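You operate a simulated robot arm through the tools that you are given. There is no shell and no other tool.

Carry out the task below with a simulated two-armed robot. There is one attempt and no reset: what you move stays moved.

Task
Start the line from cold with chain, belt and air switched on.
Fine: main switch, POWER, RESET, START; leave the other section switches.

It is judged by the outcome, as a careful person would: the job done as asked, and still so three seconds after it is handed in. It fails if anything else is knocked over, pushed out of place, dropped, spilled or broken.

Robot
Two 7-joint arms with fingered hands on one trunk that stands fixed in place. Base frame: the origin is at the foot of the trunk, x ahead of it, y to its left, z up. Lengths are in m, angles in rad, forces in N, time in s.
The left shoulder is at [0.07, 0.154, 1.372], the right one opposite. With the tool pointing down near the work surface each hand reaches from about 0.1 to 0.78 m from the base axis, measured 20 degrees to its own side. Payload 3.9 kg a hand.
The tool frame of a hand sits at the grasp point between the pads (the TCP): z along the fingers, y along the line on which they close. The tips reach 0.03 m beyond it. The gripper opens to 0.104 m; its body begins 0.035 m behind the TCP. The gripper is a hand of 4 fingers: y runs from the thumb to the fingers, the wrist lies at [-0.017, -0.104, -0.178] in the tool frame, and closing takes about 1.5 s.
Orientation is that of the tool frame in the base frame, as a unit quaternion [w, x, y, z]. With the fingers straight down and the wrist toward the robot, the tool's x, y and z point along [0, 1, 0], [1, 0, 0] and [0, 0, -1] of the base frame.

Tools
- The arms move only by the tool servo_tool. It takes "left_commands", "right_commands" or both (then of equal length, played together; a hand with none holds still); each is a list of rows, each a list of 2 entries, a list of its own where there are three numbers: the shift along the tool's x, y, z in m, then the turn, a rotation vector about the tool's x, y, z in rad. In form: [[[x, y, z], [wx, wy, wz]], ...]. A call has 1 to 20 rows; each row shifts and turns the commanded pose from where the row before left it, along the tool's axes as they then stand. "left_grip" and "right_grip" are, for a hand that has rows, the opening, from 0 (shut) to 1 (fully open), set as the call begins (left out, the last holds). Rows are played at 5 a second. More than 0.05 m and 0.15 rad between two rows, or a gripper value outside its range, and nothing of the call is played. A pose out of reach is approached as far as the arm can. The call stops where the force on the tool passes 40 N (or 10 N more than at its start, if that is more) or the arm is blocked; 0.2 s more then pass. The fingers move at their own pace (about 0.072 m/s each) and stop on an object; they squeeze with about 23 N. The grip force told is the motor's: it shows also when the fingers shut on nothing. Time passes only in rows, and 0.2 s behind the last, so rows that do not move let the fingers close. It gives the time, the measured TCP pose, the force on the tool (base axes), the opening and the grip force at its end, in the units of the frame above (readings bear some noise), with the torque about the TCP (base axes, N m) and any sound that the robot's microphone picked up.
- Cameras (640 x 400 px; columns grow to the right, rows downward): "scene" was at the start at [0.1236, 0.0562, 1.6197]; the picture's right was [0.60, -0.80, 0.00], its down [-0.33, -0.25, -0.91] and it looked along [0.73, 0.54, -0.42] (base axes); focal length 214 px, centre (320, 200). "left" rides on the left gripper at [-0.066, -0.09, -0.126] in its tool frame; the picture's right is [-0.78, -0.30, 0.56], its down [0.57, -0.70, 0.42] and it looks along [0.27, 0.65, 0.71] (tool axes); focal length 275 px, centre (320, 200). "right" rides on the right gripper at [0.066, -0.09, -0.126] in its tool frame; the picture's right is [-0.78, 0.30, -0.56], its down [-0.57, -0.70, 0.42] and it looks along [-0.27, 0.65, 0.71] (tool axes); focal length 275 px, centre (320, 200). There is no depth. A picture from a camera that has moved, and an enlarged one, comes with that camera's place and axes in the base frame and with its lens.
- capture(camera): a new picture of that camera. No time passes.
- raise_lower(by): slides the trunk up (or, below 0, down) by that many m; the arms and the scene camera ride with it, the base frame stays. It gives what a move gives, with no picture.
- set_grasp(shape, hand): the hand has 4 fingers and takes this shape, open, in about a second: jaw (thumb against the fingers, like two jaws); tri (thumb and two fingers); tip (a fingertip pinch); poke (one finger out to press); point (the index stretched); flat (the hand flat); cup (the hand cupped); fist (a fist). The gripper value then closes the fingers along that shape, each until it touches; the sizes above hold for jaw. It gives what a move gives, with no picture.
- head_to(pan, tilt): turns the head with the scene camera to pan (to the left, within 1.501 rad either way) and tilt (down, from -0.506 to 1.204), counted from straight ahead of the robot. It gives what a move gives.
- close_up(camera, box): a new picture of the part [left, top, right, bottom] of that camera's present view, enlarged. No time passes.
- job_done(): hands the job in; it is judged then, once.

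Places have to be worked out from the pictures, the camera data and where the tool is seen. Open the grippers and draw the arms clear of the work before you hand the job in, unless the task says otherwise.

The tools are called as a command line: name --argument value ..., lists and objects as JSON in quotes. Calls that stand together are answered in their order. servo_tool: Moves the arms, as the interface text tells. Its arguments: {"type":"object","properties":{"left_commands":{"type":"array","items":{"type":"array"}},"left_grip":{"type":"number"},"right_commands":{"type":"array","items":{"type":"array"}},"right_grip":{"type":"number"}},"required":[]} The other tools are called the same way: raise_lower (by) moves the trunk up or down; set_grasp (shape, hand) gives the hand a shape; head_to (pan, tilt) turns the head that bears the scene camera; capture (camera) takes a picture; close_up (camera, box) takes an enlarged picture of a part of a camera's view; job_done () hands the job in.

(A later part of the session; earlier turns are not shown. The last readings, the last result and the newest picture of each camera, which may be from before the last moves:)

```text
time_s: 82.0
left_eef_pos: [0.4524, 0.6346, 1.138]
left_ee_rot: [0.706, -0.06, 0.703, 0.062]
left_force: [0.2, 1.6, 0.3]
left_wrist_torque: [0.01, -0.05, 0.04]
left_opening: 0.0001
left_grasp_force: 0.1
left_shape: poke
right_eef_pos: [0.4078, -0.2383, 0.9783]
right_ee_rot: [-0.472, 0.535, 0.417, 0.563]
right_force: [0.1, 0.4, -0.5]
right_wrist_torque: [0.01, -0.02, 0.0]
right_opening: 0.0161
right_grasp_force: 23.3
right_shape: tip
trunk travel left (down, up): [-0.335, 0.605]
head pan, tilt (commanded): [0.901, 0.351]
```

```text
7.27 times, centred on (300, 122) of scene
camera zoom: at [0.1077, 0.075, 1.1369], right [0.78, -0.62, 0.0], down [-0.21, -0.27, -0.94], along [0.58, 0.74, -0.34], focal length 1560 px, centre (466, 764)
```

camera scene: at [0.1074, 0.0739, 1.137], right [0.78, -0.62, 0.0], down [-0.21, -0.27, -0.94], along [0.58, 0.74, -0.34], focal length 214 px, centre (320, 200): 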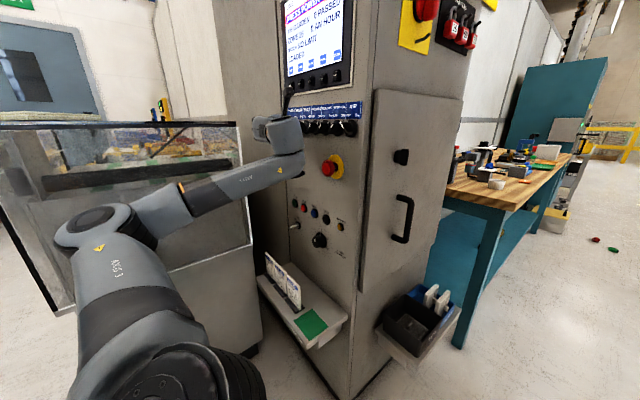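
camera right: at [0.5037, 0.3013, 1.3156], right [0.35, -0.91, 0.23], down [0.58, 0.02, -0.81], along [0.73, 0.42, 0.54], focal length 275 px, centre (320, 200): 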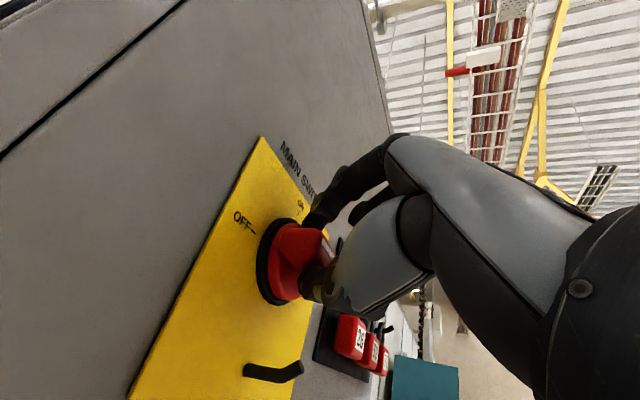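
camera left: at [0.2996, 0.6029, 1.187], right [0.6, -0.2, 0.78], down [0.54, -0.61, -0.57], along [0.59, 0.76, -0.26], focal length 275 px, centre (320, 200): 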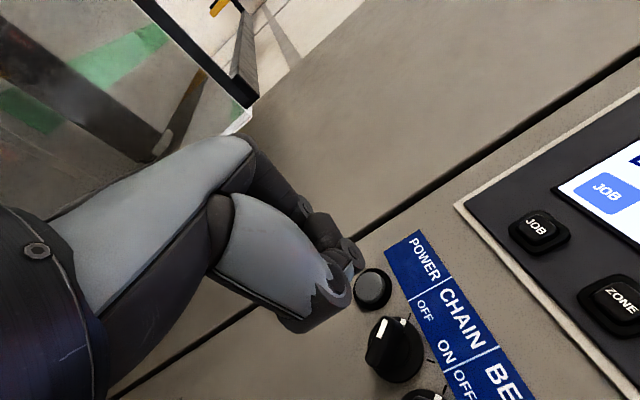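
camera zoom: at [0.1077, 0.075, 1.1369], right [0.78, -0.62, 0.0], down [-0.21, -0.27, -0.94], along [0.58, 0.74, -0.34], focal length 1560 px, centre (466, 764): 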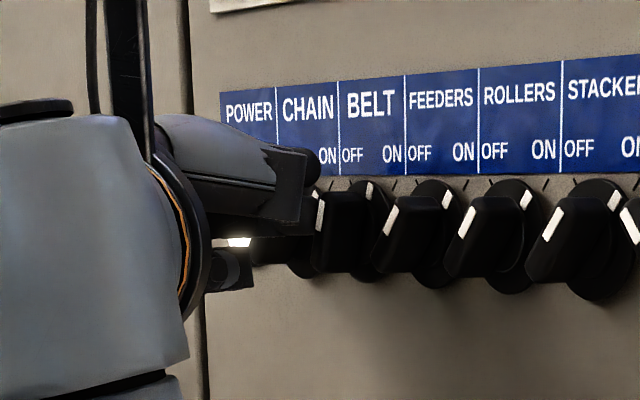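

BELT is about vertical. Continuing over the top to ON.

servo_tool --left_commands '[[[-0.006, -0.0066, -0.0012], [0, 0, 0]], [[-0.0019, -0.0068, -0.0012], [0, 0, 0]], [[0, -0.0063, -0.0011], [0, 0, 0]]]'

close_up --camera "left" --box '[230, 150, 430, 350]'

close_up --camera "scene" --box '[260, 95, 340, 150]'

```text
time_s: 82.8
left_eef_pos: [0.4491, 0.6206, 1.1437]
left_ee_rot: [0.706, -0.066, 0.702, 0.065]
left_force: [2.6, 25.1, 10.5]
left_wrist_torque: [0.43, -0.31, 0.54]
left_opening: 0.0
left_grasp_force: 0.1
left_shape: poke
right_eef_pos: [0.4087, -0.2364, 0.9785]
right_ee_rot: [-0.471, 0.535, 0.418, 0.563]
right_force: [0.1, -0.1, 0.1]
right_wrist_torque: [-0.03, -0.02, -0.03]
right_opening: 0.0162
right_grasp_force: 22.9
right_shape: tip
trunk travel left (down, up): [-0.335, 0.605]
head pan, tilt (commanded): [0.901, 0.351]
```

```text
2.00 times, centred on (330, 250) of left
camera zoom: at [0.3403, 0.5097, 1.2095], right [0.6, -0.19, 0.78], down [0.55, -0.61, -0.57], along [0.58, 0.77, -0.26], focal length 551 px, centre (300, 100)
```

zoom: 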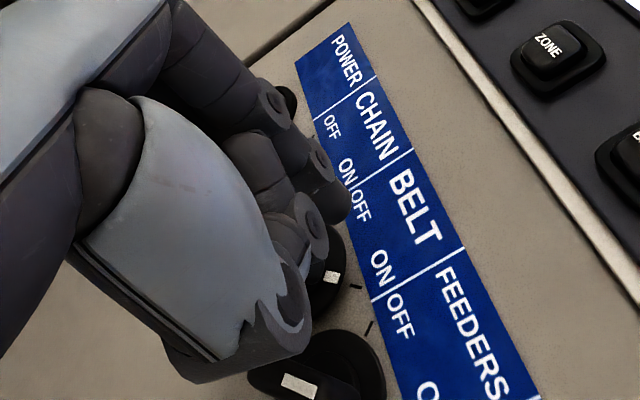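

```text
7.27 times, centred on (300, 122) of scene
camera zoom: at [0.1071, 0.0789, 1.1369], right [0.79, -0.62, 0.0], down [-0.21, -0.27, -0.94], along [0.58, 0.74, -0.35], focal length 1560 px, centre (466, 764)
```

zoom: 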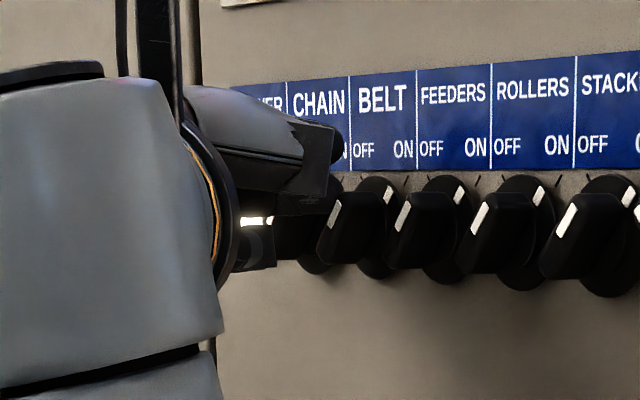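

BELT is at the ON stop. Easing off and retracting, then verifying.

servo_tool --left_commands '[[[-0.002, 0.0069, 0.0012], [0, 0, 0]], [[0, 0.0062, -0.0344], [0, 0, 0]], [[0, 0, 0], [0, 0, 0]]]'

close_up --camera "left" --box '[230, 150, 430, 350]'

close_up --camera "scene" --box '[265, 95, 365, 150]'

```text
time_s: 83.6
left_eef_pos: [0.4177, 0.6246, 1.1453]
left_ee_rot: [0.705, -0.06, 0.703, 0.063]
left_force: [-0.3, 0.8, 0.2]
left_wrist_torque: [-0.04, 0.0, -0.03]
left_opening: 0.0
left_grasp_force: 0.2
left_shape: poke
right_eef_pos: [0.4099, -0.2385, 0.9775]
right_ee_rot: [-0.472, 0.535, 0.417, 0.562]
right_force: [-0.1, -0.2, -0.6]
right_wrist_torque: [0.01, -0.03, -0.03]
right_opening: 0.0159
right_grasp_force: 23.1
right_shape: tip
trunk travel left (down, up): [-0.335, 0.605]
head pan, tilt (commanded): [0.901, 0.351]
```

```text
2.00 times, centred on (330, 250) of left
camera zoom: at [0.3079, 0.5125, 1.2112], right [0.6, -0.2, 0.78], down [0.54, -0.61, -0.57], along [0.59, 0.76, -0.26], focal length 551 px, centre (300, 100)
```

zoom: 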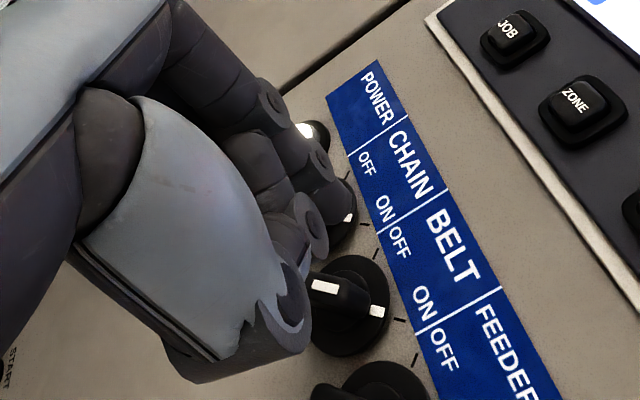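

```text
6.40 times, centred on (315, 122) of scene
camera zoom: at [0.1087, 0.0748, 1.1367], right [0.78, -0.62, 0.0], down [-0.21, -0.27, -0.94], along [0.58, 0.73, -0.34], focal length 1373 px, centre (352, 696)
```

zoom: 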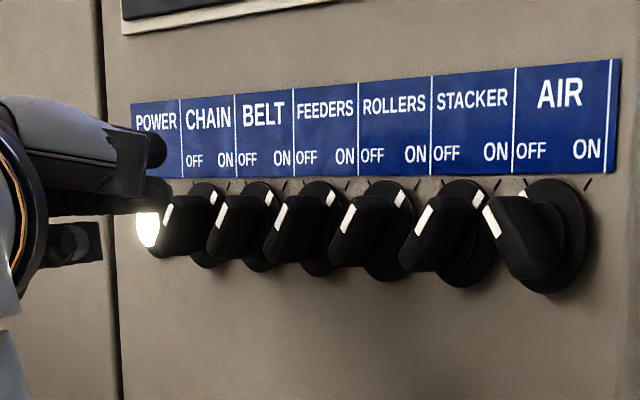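

CHAIN and BELT are both ON. Next AIR (pivot ≈ y 0.446, z 1.1195). I'll pull well back and move right in two stages, checking that the arm stays within its limits.

servo_tool --left_commands '[[[0, 0.008, -0.0443], [0, 0, 0]], [[0.009, -0.0408, -0.0073], [0, 0, 0]], [[0.009, -0.0408, -0.0073], [0, 0, 0]]]'

capture --camera "scene"

```text
time_s: 84.4
left_eef_pos: [0.3776, 0.5363, 1.1293]
left_ee_rot: [0.706, -0.061, 0.703, 0.064]
left_force: [-0.1, 0.0, -0.1]
left_wrist_torque: [0.01, -0.02, -0.04]
left_opening: 0.0
left_grasp_force: 0.1
left_shape: poke
left hand out of reach, approached as far as the arm can: row 1, 2
right_eef_pos: [0.4086, -0.2387, 0.9782]
right_ee_rot: [-0.472, 0.535, 0.418, 0.563]
right_force: [0.0, -0.4, -0.7]
right_wrist_torque: [-0.01, -0.04, 0.0]
right_opening: 0.0159
right_grasp_force: 23.0
right_shape: tip
trunk travel left (down, up): [-0.335, 0.605]
head pan, tilt (commanded): [0.901, 0.351]
```

```text
taken
camera scene: at [0.1078, 0.0755, 1.1368], right [0.78, -0.62, 0.0], down [-0.21, -0.27, -0.94], along [0.58, 0.73, -0.34], focal length 214 px, centre (320, 200)
```

scene: 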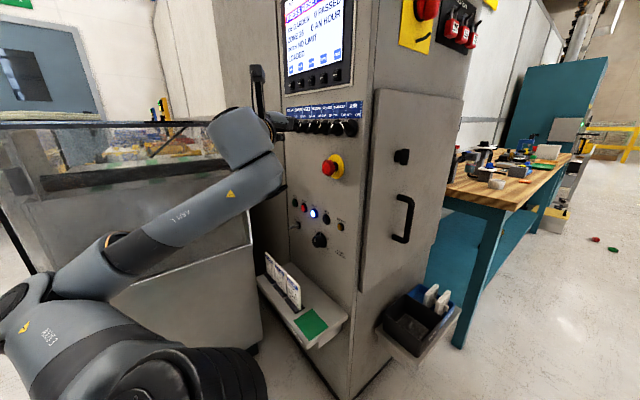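

The RESET lamp is now lit blue. The arm coped; continuing right to AIR's standoff.

servo_tool --left_commands '[[[0.009, -0.038, 0.005], [0, 0, 0]], [[0.009, -0.038, 0.005], [0, 0, 0]]]'

capture --camera "scene"

close_up --camera "left" --box '[230, 150, 430, 350]'

```text
time_s: 85.0
left_eef_pos: [0.4087, 0.4625, 1.117]
left_ee_rot: [0.705, -0.06, 0.704, 0.066]
left_force: [0.6, -0.3, 0.4]
left_wrist_torque: [-0.03, 0.03, 0.06]
left_opening: 0.0001
left_grasp_force: 0.1
left_shape: poke
left hand out of reach, approached as far as the arm can: row 2
right_eef_pos: [0.4096, -0.2425, 0.9763]
right_ee_rot: [-0.472, 0.535, 0.415, 0.564]
right_force: [-0.3, -0.2, -0.7]
right_wrist_torque: [0.0, -0.02, -0.02]
right_opening: 0.0162
right_grasp_force: 23.0
right_shape: tip
trunk travel left (down, up): [-0.335, 0.605]
head pan, tilt (commanded): [0.901, 0.351]
```

```text
taken
camera scene: at [0.1089, 0.0718, 1.1371], right [0.78, -0.62, 0.0], down [-0.21, -0.27, -0.94], along [0.58, 0.74, -0.34], focal length 214 px, centre (320, 200)
```

scene: 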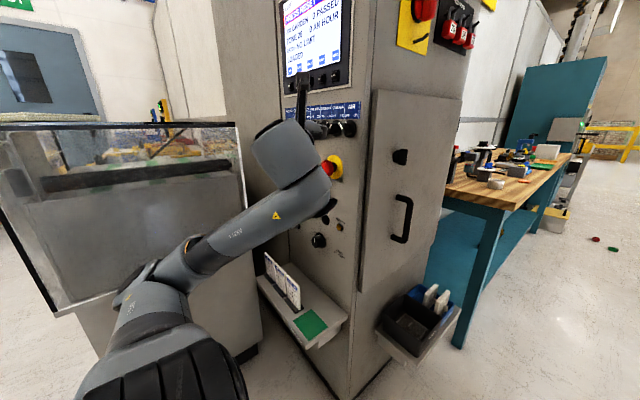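

```text
2.00 times, centred on (330, 250) of left
camera zoom: at [0.3013, 0.3495, 1.1815], right [0.6, -0.2, 0.77], down [0.54, -0.61, -0.58], along [0.59, 0.77, -0.26], focal length 551 px, centre (300, 100)
```

zoom: 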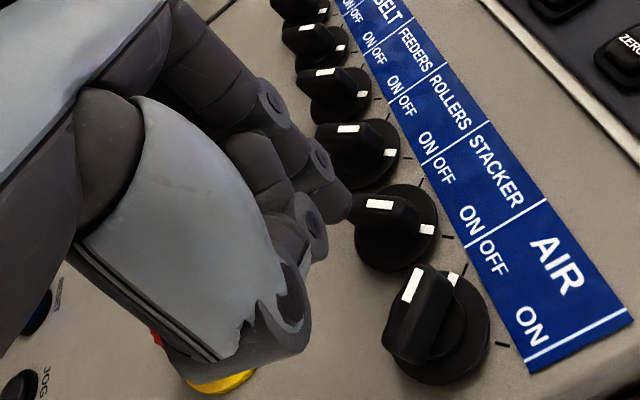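

AIR's pivot refines to (y 0.4444, z 1.120). I'll shift to 21 mm left of it, 9 mm low, and advance partway.

servo_tool --left_commands '[[[0.0058, -0.0065, 0.004], [0, 0, 0]], [[0, -0.0032, 0.0147], [0, 0, 0]]]'

close_up --camera "left" --box '[230, 150, 430, 350]'

close_up --camera "scene" --box '[285, 95, 375, 190]'

```text
time_s: 85.6
left_eef_pos: [0.4288, 0.4582, 1.1098]
left_ee_rot: [0.706, -0.059, 0.703, 0.064]
left_force: [0.1, 0.4, -0.7]
left_wrist_torque: [0.0, -0.02, 0.0]
left_opening: 0.0
left_grasp_force: 0.1
left_shape: poke
right_eef_pos: [0.4076, -0.2413, 0.9774]
right_ee_rot: [-0.472, 0.535, 0.416, 0.564]
right_force: [0.5, 0.1, 0.6]
right_wrist_torque: [0.01, 0.0, 0.05]
right_opening: 0.0158
right_grasp_force: 22.7
right_shape: tip
trunk travel left (down, up): [-0.335, 0.605]
head pan, tilt (commanded): [0.901, 0.351]
```

```text
2.00 times, centred on (330, 250) of left
camera zoom: at [0.3194, 0.3475, 1.1754], right [0.6, -0.2, 0.78], down [0.54, -0.61, -0.57], along [0.59, 0.76, -0.26], focal length 551 px, centre (300, 100)
```

zoom: 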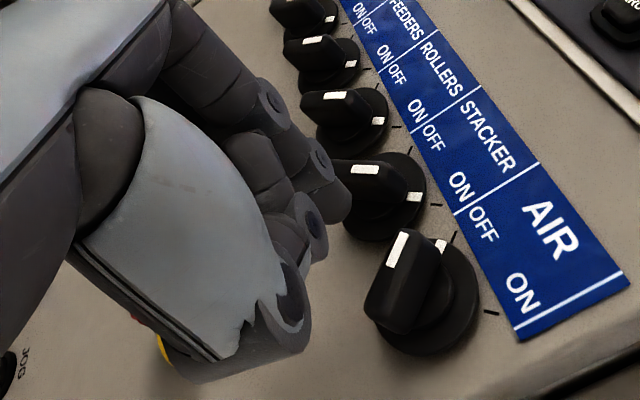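

```text
4.21 times, centred on (330, 142) of scene
camera zoom: at [0.1073, 0.0739, 1.137], right [0.78, -0.62, 0.0], down [-0.21, -0.27, -0.94], along [0.58, 0.74, -0.34], focal length 903 px, centre (278, 442)
```

zoom: 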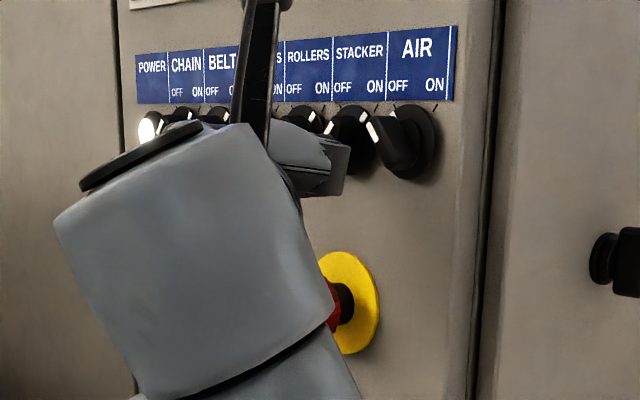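

Alignment matches the BELT approach (tip +22 mm, −11 mm from the pivot). Inserting.

servo_tool --left_commands '[[[0, -0.002, 0.0116], [0, 0, 0]], [[0, -0.002, 0.0116], [0, 0, 0]]]'

close_up --camera "left" --box '[230, 150, 430, 350]'

```text
time_s: 86.2
left_eef_pos: [0.4514, 0.4589, 1.1105]
left_ee_rot: [0.706, -0.06, 0.703, 0.064]
left_force: [-0.5, 0.1, 0.0]
left_wrist_torque: [0.0, -0.03, 0.01]
left_opening: 0.0
left_grasp_force: 0.1
left_shape: poke
right_eef_pos: [0.4077, -0.2405, 0.9777]
right_ee_rot: [-0.471, 0.535, 0.416, 0.565]
right_force: [0.3, 0.5, 0.3]
right_wrist_torque: [0.02, -0.01, 0.0]
right_opening: 0.0161
right_grasp_force: 22.8
right_shape: tip
trunk travel left (down, up): [-0.335, 0.605]
head pan, tilt (commanded): [0.901, 0.351]
```

```text
2.00 times, centred on (330, 250) of left
camera zoom: at [0.3427, 0.3486, 1.1758], right [0.6, -0.2, 0.78], down [0.54, -0.61, -0.57], along [0.59, 0.76, -0.26], focal length 551 px, centre (300, 100)
```

zoom: 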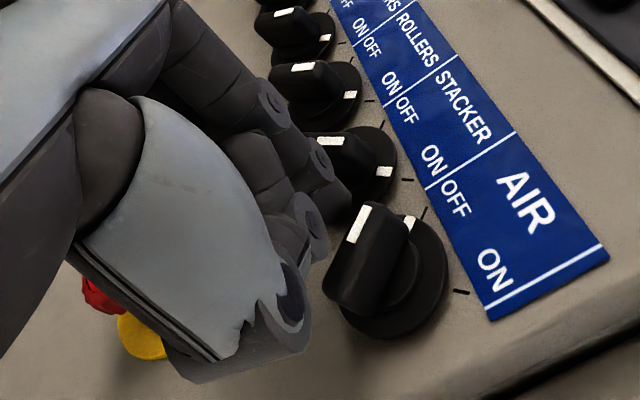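

No contact. Pushing the AIR blade right and up (first half).

servo_tool --left_commands '[[[0, -0.0045, -0.0008], [0, 0, 0]], [[-0.0057, -0.0009, -0.0002], [0, 0, 0]], [[-0.0038, -0.002, -0.0004], [0, 0, 0]], [[-0.0085, 0, 0], [0, 0, 0]], [[-0.009, -0.0005, 0], [0, 0, 0]]]'

close_up --camera "left" --box '[230, 150, 430, 350]'

close_up --camera "scene" --box '[295, 95, 365, 145]'

```text
time_s: 87.4
left_eef_pos: [0.4524, 0.4533, 1.1361]
left_ee_rot: [0.706, -0.062, 0.703, 0.063]
left_force: [-1.4, 1.9, -3.5]
left_wrist_torque: [0.05, 0.09, 0.03]
left_opening: 0.0
left_grasp_force: 0.0
left_shape: poke
right_eef_pos: [0.4093, -0.2382, 0.9783]
right_ee_rot: [-0.471, 0.535, 0.417, 0.564]
right_force: [-0.8, 0.6, -0.3]
right_wrist_torque: [-0.01, -0.01, -0.02]
right_opening: 0.016
right_grasp_force: 23.5
right_shape: tip
trunk travel left (down, up): [-0.335, 0.605]
head pan, tilt (commanded): [0.901, 0.351]
```

```text
2.00 times, centred on (330, 250) of left
camera zoom: at [0.3423, 0.3419, 1.2016], right [0.6, -0.2, 0.78], down [0.54, -0.61, -0.57], along [0.59, 0.76, -0.26], focal length 551 px, centre (300, 100)
```

zoom: 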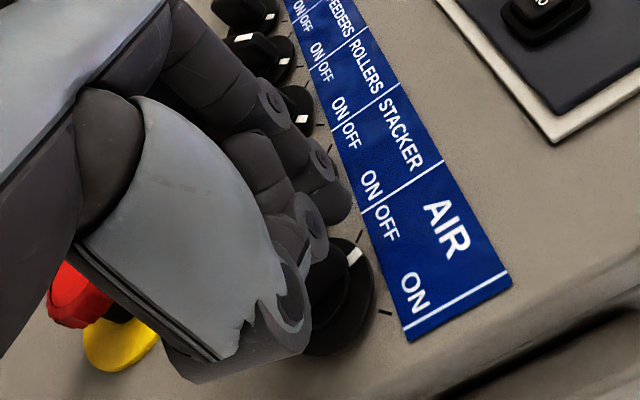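

```text
8.00 times, centred on (330, 120) of scene
camera zoom: at [0.1078, 0.0752, 1.1368], right [0.78, -0.62, 0.0], down [-0.21, -0.27, -0.94], along [0.58, 0.74, -0.34], focal length 1716 px, centre (240, 840)
```

zoom: 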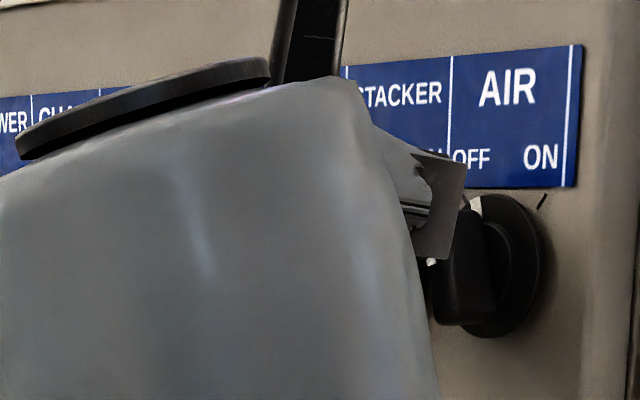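

AIR has begun to turn; continuing the arc over the top to ON.

servo_tool --left_commands '[[[-0.003, -0.0033, -0.0006], [0, 0, 0]], [[-0.0045, -0.0056, -0.001], [0, 0, 0]], [[-0.0019, -0.0068, -0.0012], [0, 0, 0]], [[0, -0.0063, -0.0011], [0, 0, 0]]]'

close_up --camera "left" --box '[230, 150, 430, 350]'

close_up --camera "scene" --box '[295, 95, 365, 145]'

```text
time_s: 88.4
left_eef_pos: [0.4496, 0.438, 1.1465]
left_ee_rot: [0.707, -0.066, 0.701, 0.065]
left_force: [1.4, 22.2, 7.9]
left_wrist_torque: [0.35, -0.17, 0.51]
left_opening: 0.0
left_grasp_force: 0.0
left_shape: poke
right_eef_pos: [0.4089, -0.2361, 0.9792]
right_ee_rot: [-0.471, 0.534, 0.419, 0.563]
right_force: [0.3, -0.2, 0.3]
right_wrist_torque: [-0.04, 0.0, -0.04]
right_opening: 0.0159
right_grasp_force: 23.1
right_shape: tip
trunk travel left (down, up): [-0.335, 0.605]
head pan, tilt (commanded): [0.901, 0.351]
```

```text
2.00 times, centred on (330, 250) of left
camera zoom: at [0.3401, 0.3252, 1.2117], right [0.6, -0.19, 0.78], down [0.55, -0.61, -0.57], along [0.58, 0.77, -0.26], focal length 551 px, centre (300, 100)
```

zoom: 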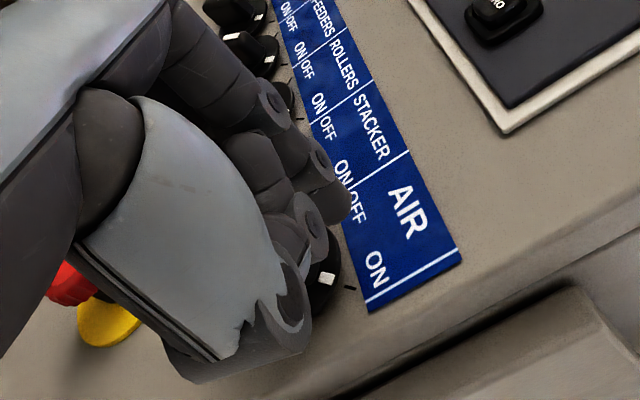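

```text
8.00 times, centred on (330, 120) of scene
camera zoom: at [0.1067, 0.0788, 1.1369], right [0.79, -0.62, 0.0], down [-0.21, -0.27, -0.94], along [0.58, 0.74, -0.35], focal length 1716 px, centre (240, 840)
```

zoom: 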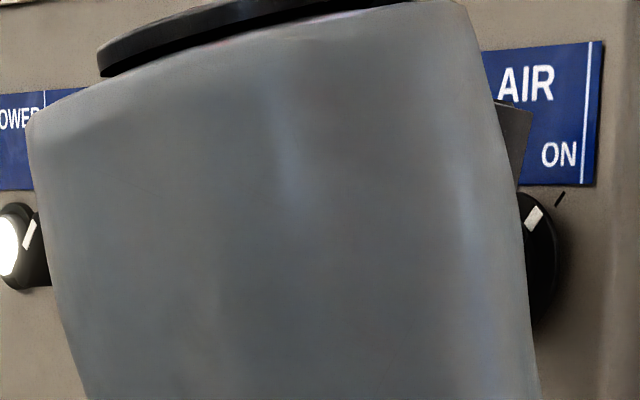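

AIR's mark is on the ON tick with 22 N against the stop. Easing off, retracting, then moving left out of the tight zone.

servo_tool --left_commands '[[[-0.002, 0.0079, 0.0014], [0, 0, 0]], [[0, 0.005, -0.028], [0, 0, 0]], [[-0.005, 0.04, 0.0], [0, 0, 0]], [[-0.005, 0.04, 0.0], [0, 0, 0]], [[0, 0.04, 0.0], [0, 0, 0]], [[0, 0.04, 0], [0, 0, 0]]]'

capture --camera "scene"

close_up --camera "scene" --box '[275, 85, 375, 150]'

close_up --camera "scene" --box '[280, 185, 370, 265]'

```text
time_s: 89.8
left_eef_pos: [0.3929, 0.5957, 1.1578]
left_ee_rot: [0.706, -0.06, 0.703, 0.064]
left_force: [0.4, 0.2, -0.6]
left_wrist_torque: [0.01, 0.0, -0.01]
left_opening: 0.0001
left_grasp_force: 0.0
left_shape: poke
right_eef_pos: [0.4078, -0.2397, 0.9783]
right_ee_rot: [-0.472, 0.534, 0.417, 0.564]
right_force: [-0.7, 0.2, 0.1]
right_wrist_torque: [0.01, -0.03, -0.02]
right_opening: 0.0156
right_grasp_force: 23.1
right_shape: tip
trunk travel left (down, up): [-0.335, 0.605]
head pan, tilt (commanded): [0.901, 0.351]
```

```text
taken
camera scene: at [0.1071, 0.0748, 1.137], right [0.78, -0.62, 0.0], down [-0.21, -0.27, -0.94], along [0.58, 0.74, -0.34], focal length 214 px, centre (320, 200)
```

scene: 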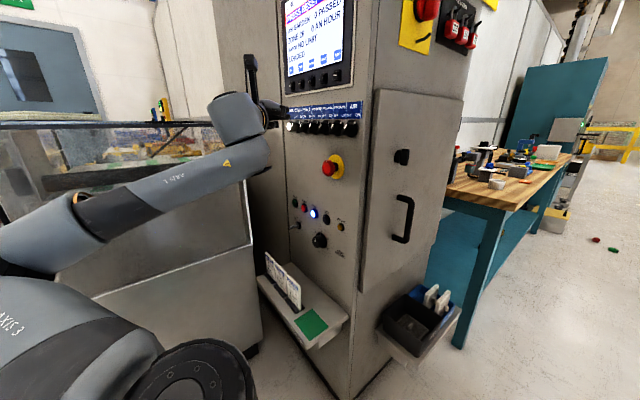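

```text
6.15 times, centred on (325, 118) of scene
camera zoom: at [0.1071, 0.0748, 1.137], right [0.78, -0.62, 0.0], down [-0.21, -0.27, -0.94], along [0.58, 0.74, -0.34], focal length 1320 px, centre (289, 708)
```

zoom: 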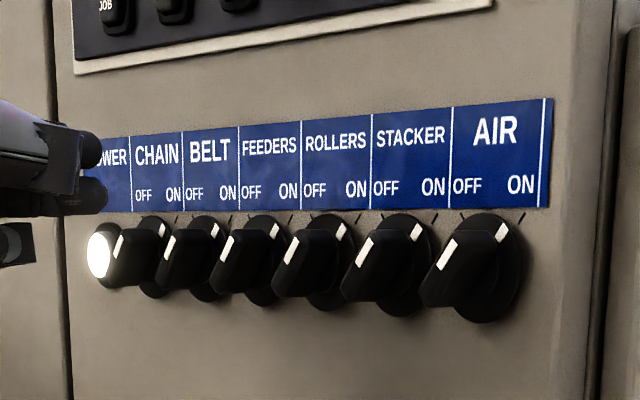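

```text
5.00 times, centred on (325, 225) of scene
camera zoom: at [0.1071, 0.0748, 1.137], right [0.78, -0.62, 0.0], down [-0.21, -0.27, -0.94], along [0.58, 0.74, -0.34], focal length 1072 px, centre (295, 75)
```

zoom: 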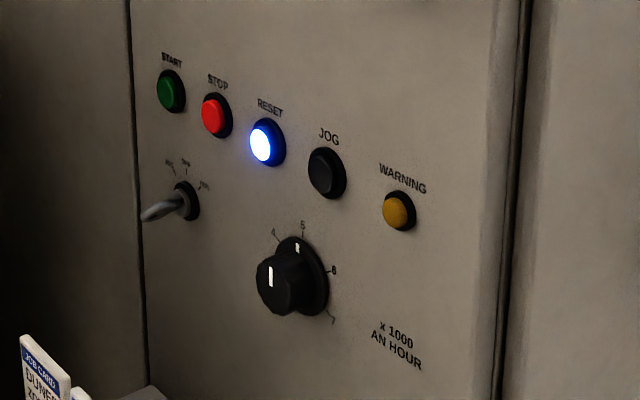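

All three target switches are ON and the other three unchanged (still ON). Now RESET (lit) at about (0.49, 0.592, 0.851) and START at (0.49, 0.710, 0.852). Before lowering the trunk further I'll check the right side clearance.

head_to --pan -0.9 --tilt 0.7

capture --camera "scene"

head_to --pan 1.3 --tilt 0.7

capture --camera "scene"

```text
time_s: 91.6
left_eef_pos: [0.3927, 0.5943, 1.159]
left_ee_rot: [0.706, -0.06, 0.703, 0.064]
left_force: [0.0, -0.5, -0.1]
left_wrist_torque: [0.0, 0.0, 0.0]
left_opening: 0.0001
left_grasp_force: 0.1
left_shape: poke
right_eef_pos: [0.4089, -0.2411, 0.9785]
right_ee_rot: [-0.472, 0.535, 0.417, 0.564]
right_force: [-0.6, -0.9, 0.2]
right_wrist_torque: [0.0, 0.02, 0.0]
right_opening: 0.0159
right_grasp_force: 23.1
right_shape: tip
trunk travel left (down, up): [-0.335, 0.605]
head pan, tilt (commanded): [-0.901, 0.7]
```

```text
taken
camera scene: at [0.1024, -0.0653, 1.1056], right [-0.78, -0.62, 0.0], down [-0.4, 0.5, -0.77], along [0.48, -0.6, -0.64], focal length 214 px, centre (320, 200)
```

scene: 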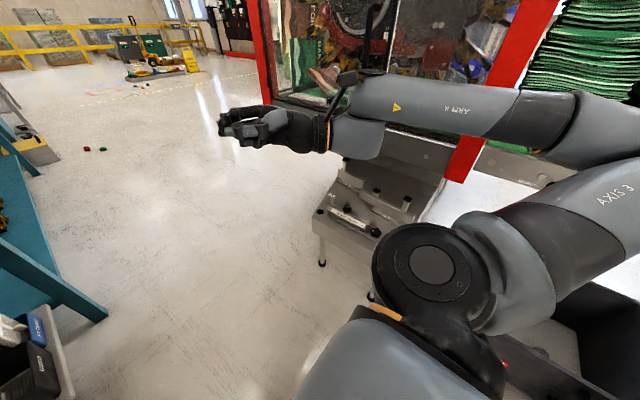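

```text
time_s: 93.7
left_eef_pos: [0.3927, 0.5938, 1.1581]
left_ee_rot: [0.706, -0.06, 0.703, 0.064]
left_force: [0.2, -1.1, 0.1]
left_wrist_torque: [0.03, -0.01, 0.04]
left_opening: 0.0
left_grasp_force: 0.1
left_shape: poke
right_eef_pos: [0.4079, -0.2401, 0.9767]
right_ee_rot: [-0.472, 0.534, 0.417, 0.564]
right_force: [0.1, -0.2, 0.2]
right_wrist_torque: [-0.01, 0.02, 0.02]
right_opening: 0.0157
right_grasp_force: 23.7
right_shape: tip
trunk travel left (down, up): [-0.335, 0.605]
head pan, tilt (commanded): [1.3, 0.7]
```

```text
taken
camera scene: at [0.0724, 0.0831, 1.1056], right [0.96, -0.27, 0.0], down [-0.17, -0.62, -0.76], along [0.21, 0.74, -0.64], focal length 214 px, centre (320, 200)
```

scene: 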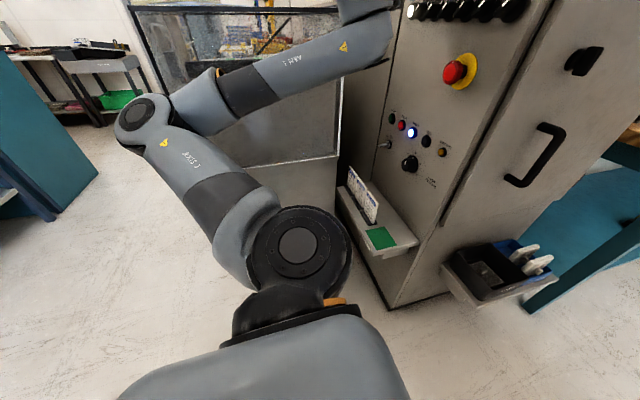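

Both sides are clear (right machine front at y≈−0.65, left hood at y≥0.76). Lowering the trunk 27 cm toward the push-button row.

raise_lower --by -0.27

head_to --pan 0.9 --tilt 0.3

capture --camera "scene"

capture --camera "left"

```text
time_s: 96.4
left_eef_pos: [0.3945, 0.5953, 0.8891]
left_ee_rot: [0.706, -0.06, 0.703, 0.064]
left_force: [0.7, 0.5, 0.3]
left_wrist_torque: [-0.02, -0.02, 0.01]
left_opening: 0.0001
left_grasp_force: 0.1
left_shape: poke
right_eef_pos: [0.4073, -0.2392, 0.7076]
right_ee_rot: [-0.472, 0.534, 0.416, 0.565]
right_force: [-0.4, -0.9, -0.1]
right_wrist_torque: [-0.01, -0.02, 0.01]
right_opening: 0.016
right_grasp_force: 23.3
right_shape: tip
trunk travel left (down, up): [-0.065, 0.875]
head pan, tilt (commanded): [1.3, 0.7]
```

```text
time_s: 97.3
left_eef_pos: [0.3923, 0.5952, 0.8889]
left_ee_rot: [0.707, -0.06, 0.702, 0.065]
left_force: [1.0, -0.2, 0.0]
left_wrist_torque: [-0.01, 0.01, 0.02]
left_opening: 0.0
left_grasp_force: 0.1
left_shape: poke
right_eef_pos: [0.4077, -0.2387, 0.7083]
right_ee_rot: [-0.472, 0.535, 0.416, 0.564]
right_force: [-0.9, 0.1, 0.1]
right_wrist_torque: [-0.02, -0.01, 0.0]
right_opening: 0.0157
right_grasp_force: 22.5
right_shape: tip
trunk travel left (down, up): [-0.065, 0.875]
head pan, tilt (commanded): [0.901, 0.3]
```

```text
taken
camera scene: at [0.1076, 0.0745, 0.8716], right [0.78, -0.62, 0.0], down [-0.18, -0.23, -0.95], along [0.59, 0.75, -0.3], focal length 214 px, centre (320, 200)
```

scene: 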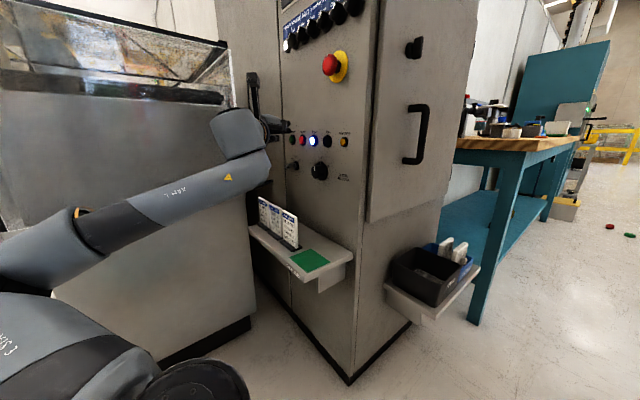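

```text
taken
camera left: at [0.2843, 0.4833, 0.9537], right [0.6, -0.2, 0.78], down [0.54, -0.61, -0.57], along [0.59, 0.76, -0.26], focal length 275 px, centre (320, 200)
```

left: 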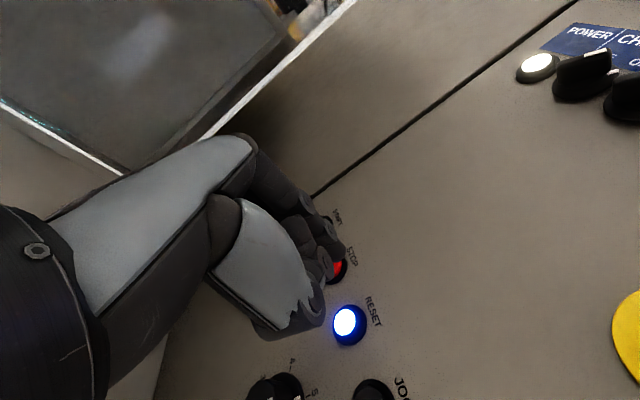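

RESET is clearly visible in the left camera, at about (0.49, 0.592, 0.853). I'll zoom to refine.

close_up --camera "left" --box '[270, 200, 430, 400]'

close_up --camera "scene" --box '[265, 115, 365, 195]'

```text
2.00 times, centred on (350, 300) of left
camera zoom: at [0.2843, 0.4833, 0.9537], right [0.6, -0.2, 0.78], down [0.54, -0.61, -0.57], along [0.59, 0.76, -0.26], focal length 551 px, centre (260, 0)
```

zoom: 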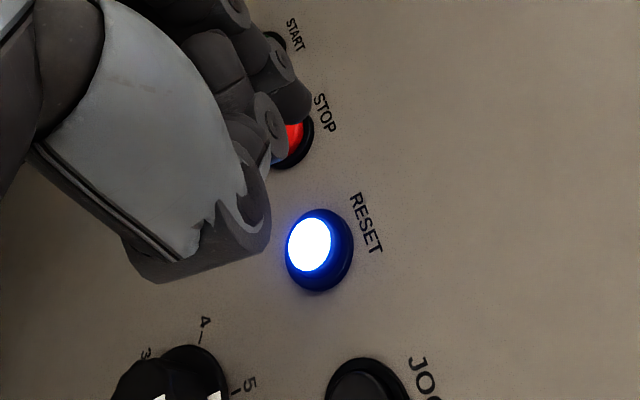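

```text
5.00 times, centred on (315, 155) of scene
camera zoom: at [0.1076, 0.0745, 0.8716], right [0.78, -0.62, 0.0], down [-0.18, -0.23, -0.95], along [0.59, 0.75, -0.3], focal length 1072 px, centre (345, 425)
```

zoom: 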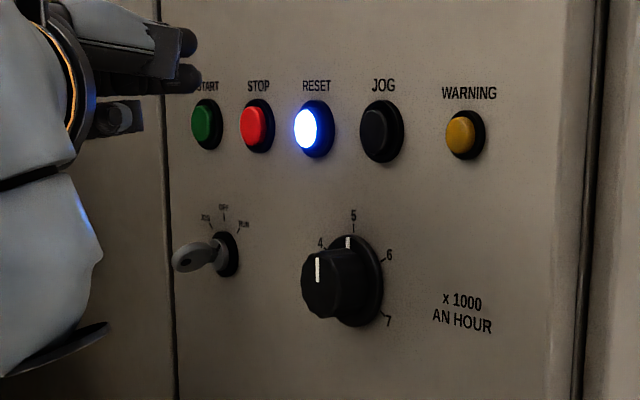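

There's a key switch with positions below the buttons; I'll zoom to read its labels and position.

close_up --camera "scene" --box '[274, 150, 324, 185]'

close_up --camera "scene" --box '[274, 126, 334, 156]'

```text
11.43 times, centred on (299, 168) of scene
camera zoom: at [0.1076, 0.0745, 0.8716], right [0.78, -0.62, 0.0], down [-0.18, -0.23, -0.95], along [0.59, 0.75, -0.3], focal length 2451 px, centre (560, 571)
```

zoom: 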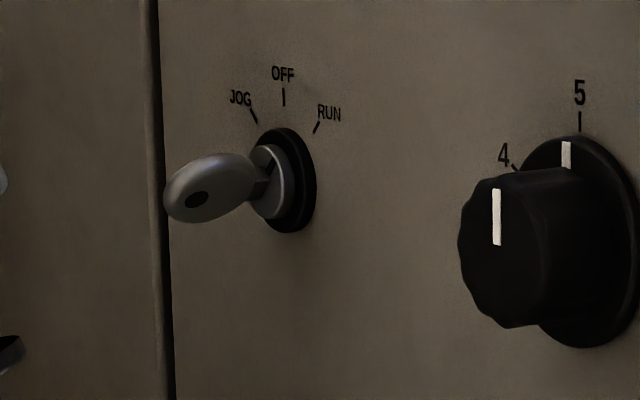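

```text
10.67 times, centred on (304, 141) of scene
camera zoom: at [0.1076, 0.0745, 0.8716], right [0.78, -0.62, 0.0], down [-0.18, -0.23, -0.95], along [0.59, 0.75, -0.3], focal length 2288 px, centre (491, 829)
```

zoom: 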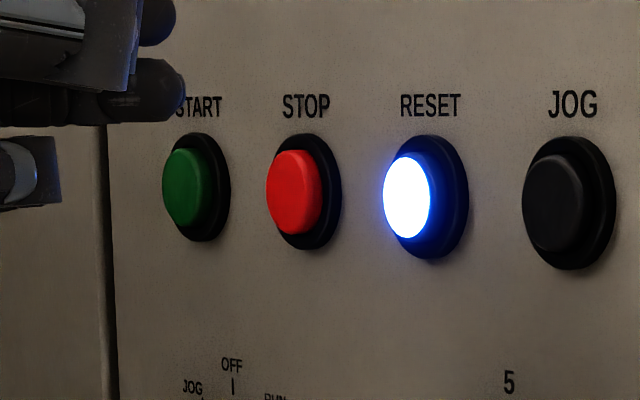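

The key switch reads JOG/OFF/RUN; I'll see what the display says after RESET. RESET's cap is at (0.488, 0.592, 0.851); moving the fingertip in front of it and up to just short of contact.

servo_tool --left_commands '[[[0.038, -0.0122, -0.0022], [0, 0, 0]], [[0, -0.0029, 0.0164], [0, 0, 0]], [[0, -0.0029, 0.0164], [0, 0, 0]], [[0, -0.0029, 0.0164], [0, 0, 0]]]'

close_up --camera "left" --box '[270, 180, 430, 380]'

close_up --camera "scene" --box '[265, 115, 365, 195]'

```text
time_s: 98.3
left_eef_pos: [0.4428, 0.5829, 0.8506]
left_ee_rot: [0.706, -0.059, 0.703, 0.063]
left_force: [-0.1, -0.7, 0.5]
left_wrist_torque: [-0.02, 0.03, -0.01]
left_opening: 0.0
left_grasp_force: 0.1
left_shape: poke
right_eef_pos: [0.4073, -0.2395, 0.7082]
right_ee_rot: [-0.471, 0.535, 0.416, 0.565]
right_force: [-0.2, -0.7, -0.2]
right_wrist_torque: [-0.05, 0.01, 0.0]
right_opening: 0.0157
right_grasp_force: 23.2
right_shape: tip
trunk travel left (down, up): [-0.065, 0.875]
head pan, tilt (commanded): [0.901, 0.3]
```

```text
2.00 times, centred on (350, 280) of left
camera zoom: at [0.3343, 0.4713, 0.9163], right [0.6, -0.2, 0.78], down [0.54, -0.61, -0.57], along [0.59, 0.76, -0.26], focal length 551 px, centre (260, 40)
```

zoom: 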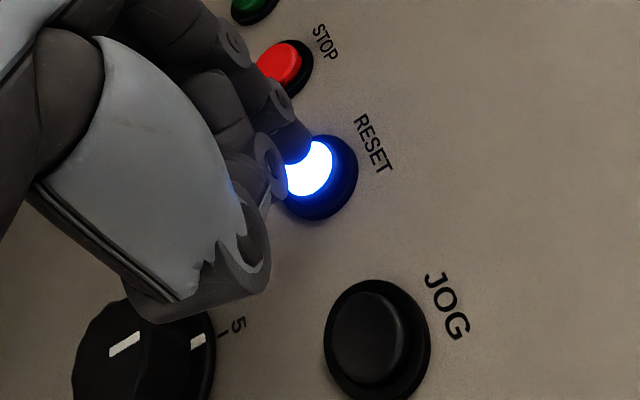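

```text
5.00 times, centred on (315, 155) of scene
camera zoom: at [0.1078, 0.0745, 0.8716], right [0.78, -0.62, 0.0], down [-0.18, -0.23, -0.96], along [0.59, 0.75, -0.3], focal length 1072 px, centre (345, 425)
```

zoom: 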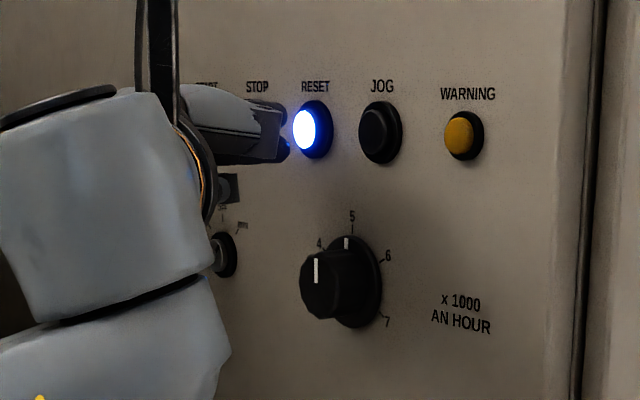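

Fingertip is aligned with RESET (16 mm away). Advancing and pressing in small steps.

servo_tool --left_commands '[[[0, -0.0021, 0.0118], [0, 0, 0]], [[0, -0.0007, 0.004], [0, 0, 0]], [[0, -0.0007, 0.004], [0, 0, 0]]]'

servo_tool --left_commands '[[[0, -0.0005, 0.003], [0, 0, 0]], [[0, 0, 0], [0, 0, 0]]]'

close_up --camera "scene" --box '[265, 115, 365, 195]'

```text
time_s: 99.1
left_eef_pos: [0.4636, 0.5817, 0.8504]
left_ee_rot: [0.706, -0.061, 0.703, 0.064]
left_force: [-2.9, -0.5, -0.7]
left_wrist_torque: [-0.03, 0.05, -0.02]
left_opening: 0.0
left_grasp_force: 0.1
left_shape: poke
right_eef_pos: [0.408, -0.2399, 0.7085]
right_ee_rot: [-0.472, 0.535, 0.416, 0.564]
right_force: [-0.2, 1.6, 0.4]
right_wrist_torque: [-0.01, -0.01, -0.01]
right_opening: 0.016
right_grasp_force: 22.7
right_shape: tip
trunk travel left (down, up): [-0.065, 0.875]
head pan, tilt (commanded): [0.901, 0.3]
heard: click
```

```text
time_s: 99.7
left_eef_pos: [0.4641, 0.583, 0.8518]
left_ee_rot: [0.706, -0.061, 0.703, 0.065]
left_force: [-7.5, -0.2, -0.8]
left_wrist_torque: [-0.01, 0.08, 0.01]
left_opening: 0.0003
left_grasp_force: 0.0
left_shape: poke
right_eef_pos: [0.4072, -0.24, 0.708]
right_ee_rot: [-0.472, 0.534, 0.417, 0.565]
right_force: [-0.1, 0.2, 0.0]
right_wrist_torque: [-0.02, -0.01, 0.0]
right_opening: 0.0157
right_grasp_force: 23.4
right_shape: tip
trunk travel left (down, up): [-0.065, 0.875]
head pan, tilt (commanded): [0.901, 0.3]
```

```text
5.00 times, centred on (315, 155) of scene
camera zoom: at [0.1067, 0.0745, 0.8718], right [0.78, -0.62, 0.0], down [-0.18, -0.23, -0.96], along [0.59, 0.75, -0.3], focal length 1072 px, centre (345, 425)
```

zoom: 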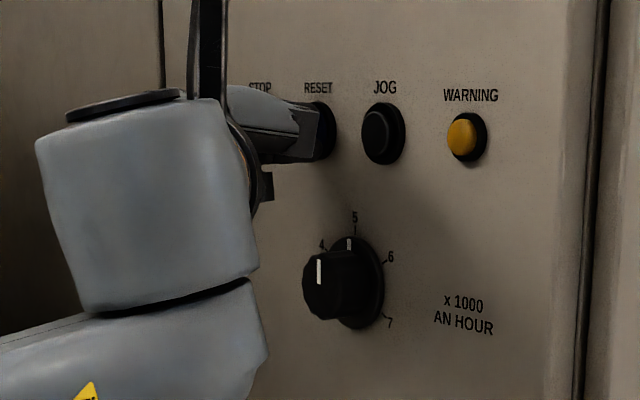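

RESET clicked. I'll retract and raise the view to read the display.

servo_tool --left_commands '[[[0, 0.0035, -0.0197], [0, 0, 0]], [[0, 0.0035, -0.0197], [0, 0, 0]]]'

head_to --pan 0.9 --tilt -0.2

capture --camera "scene"

capture --camera "left"

```text
time_s: 100.3
left_eef_pos: [0.425, 0.5825, 0.8508]
left_ee_rot: [0.706, -0.061, 0.703, 0.064]
left_force: [0.3, 0.4, 0.5]
left_wrist_torque: [-0.01, 0.01, -0.01]
left_opening: 0.0
left_grasp_force: 0.1
left_shape: poke
right_eef_pos: [0.4085, -0.2401, 0.7079]
right_ee_rot: [-0.472, 0.535, 0.416, 0.564]
right_force: [-0.3, -0.1, 0.0]
right_wrist_torque: [0.01, 0.0, 0.01]
right_opening: 0.016
right_grasp_force: 23.7
right_shape: tip
trunk travel left (down, up): [-0.065, 0.875]
head pan, tilt (commanded): [0.901, 0.3]
```

```text
time_s: 101.2
left_eef_pos: [0.4272, 0.5821, 0.8503]
left_ee_rot: [0.706, -0.06, 0.702, 0.064]
left_force: [0.1, -0.5, -0.8]
left_wrist_torque: [0.02, -0.01, 0.01]
left_opening: 0.0
left_grasp_force: 0.1
left_shape: poke
right_eef_pos: [0.4079, -0.2395, 0.7072]
right_ee_rot: [-0.472, 0.535, 0.415, 0.564]
right_force: [-0.6, -0.5, 0.6]
right_wrist_torque: [0.01, 0.0, 0.02]
right_opening: 0.0158
right_grasp_force: 22.8
right_shape: tip
trunk travel left (down, up): [-0.065, 0.875]
head pan, tilt (commanded): [0.901, -0.201]
```

```text
taken
camera scene: at [0.1013, 0.0665, 0.9168], right [0.78, -0.62, 0.0], down [0.12, 0.16, -0.98], along [0.61, 0.77, 0.2], focal length 214 px, centre (320, 200)
```

scene: 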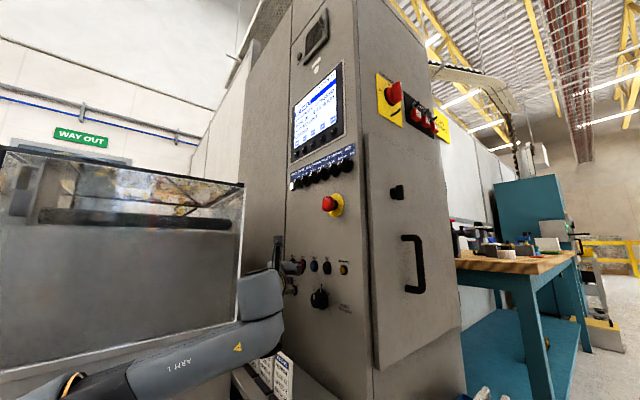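

```text
taken
camera left: at [0.3172, 0.4709, 0.9159], right [0.6, -0.2, 0.78], down [0.54, -0.61, -0.57], along [0.59, 0.76, -0.26], focal length 275 px, centre (320, 200)
```

left: 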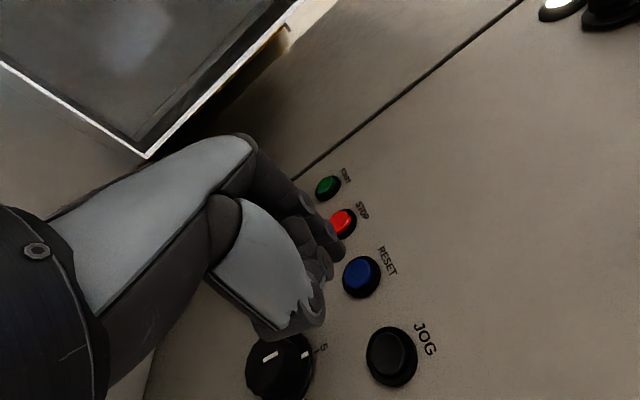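

The RESET lamp has gone out; I'll zoom the display to read the new prompt.

close_up --camera "scene" --box '[285, 60, 355, 165]'

close_up --camera "scene" --box '[270, 245, 360, 310]'

```text
3.81 times, centred on (320, 112) of scene
camera zoom: at [0.1013, 0.0665, 0.9168], right [0.78, -0.62, 0.0], down [0.12, 0.16, -0.98], along [0.61, 0.77, 0.2], focal length 817 px, centre (320, 533)
```

zoom: 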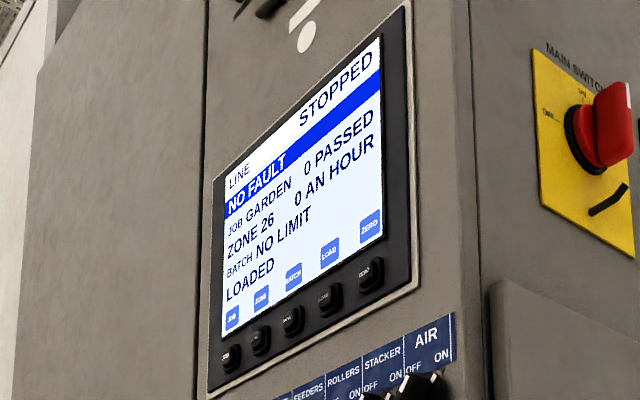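

```text
6.15 times, centred on (315, 278) of scene
camera zoom: at [0.1013, 0.0665, 0.9168], right [0.78, -0.62, 0.0], down [0.12, 0.16, -0.98], along [0.61, 0.77, 0.2], focal length 1320 px, centre (351, -277)
```

zoom: 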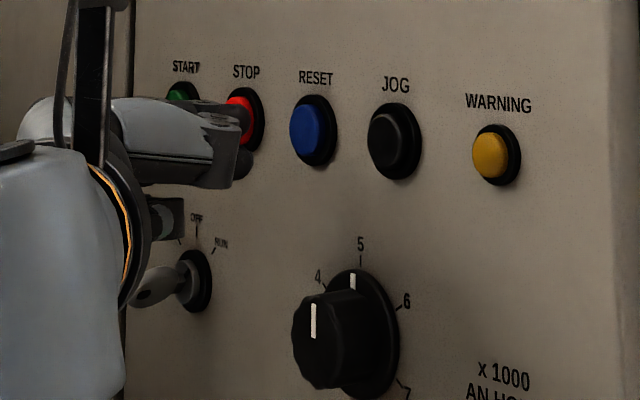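

Display: LINE STOPPED – NO FAULT. Now START, at about (0.488, 0.7065, 0.853). I'll move left at a safe standoff and check clearance to the hood.

servo_tool --left_commands '[[[0, 0.0379, 0.0058], [0, 0, 0]], [[0, 0.0379, 0.0058], [0, 0, 0]], [[-0.001, 0.0376, 0.0058], [0, 0, 0]]]'

head_to --pan 0.95 --tilt 0.25

capture --camera "scene"

capture --camera "left"

```text
time_s: 102.0
left_eef_pos: [0.4217, 0.6989, 0.8512]
left_ee_rot: [0.706, -0.06, 0.703, 0.063]
left_force: [0.3, 0.4, -0.2]
left_wrist_torque: [0.02, -0.02, -0.01]
left_opening: 0.0002
left_grasp_force: 0.1
left_shape: poke
right_eef_pos: [0.4089, -0.2393, 0.7082]
right_ee_rot: [-0.472, 0.534, 0.416, 0.564]
right_force: [-0.1, -0.5, 0.4]
right_wrist_torque: [-0.02, 0.01, 0.02]
right_opening: 0.0159
right_grasp_force: 22.7
right_shape: tip
trunk travel left (down, up): [-0.065, 0.875]
head pan, tilt (commanded): [0.901, -0.201]
```

```text
time_s: 102.9
left_eef_pos: [0.4229, 0.6976, 0.8506]
left_ee_rot: [0.707, -0.061, 0.702, 0.065]
left_force: [0.8, -0.3, 0.4]
left_wrist_torque: [-0.01, 0.0, -0.01]
left_opening: 0.0
left_grasp_force: 0.0
left_shape: poke
right_eef_pos: [0.408, -0.2397, 0.7085]
right_ee_rot: [-0.471, 0.535, 0.416, 0.565]
right_force: [-0.6, -0.1, 0.8]
right_wrist_torque: [-0.03, 0.0, -0.01]
right_opening: 0.0158
right_grasp_force: 23.4
right_shape: tip
trunk travel left (down, up): [-0.065, 0.875]
head pan, tilt (commanded): [0.949, 0.25]
```

```text
taken
camera scene: at [0.104, 0.0772, 0.8765], right [0.81, -0.58, 0.0], down [-0.14, -0.2, -0.97], along [0.56, 0.79, -0.25], focal length 214 px, centre (320, 200)
```

scene: 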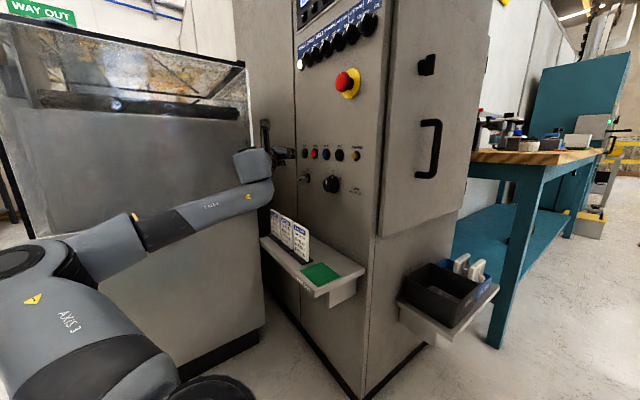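

```text
taken
camera left: at [0.3135, 0.5856, 0.9169], right [0.6, -0.2, 0.78], down [0.54, -0.61, -0.57], along [0.59, 0.76, -0.26], focal length 275 px, centre (320, 200)
```

left: 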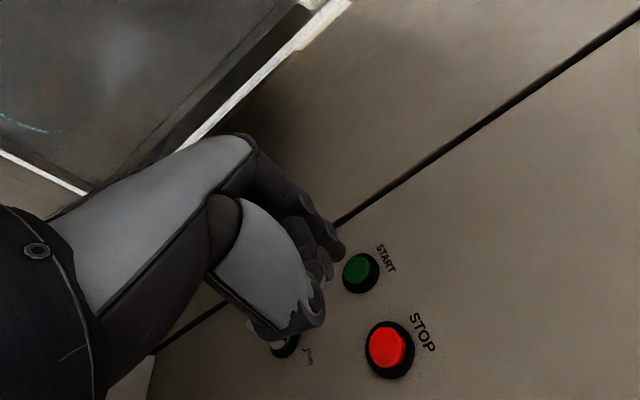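

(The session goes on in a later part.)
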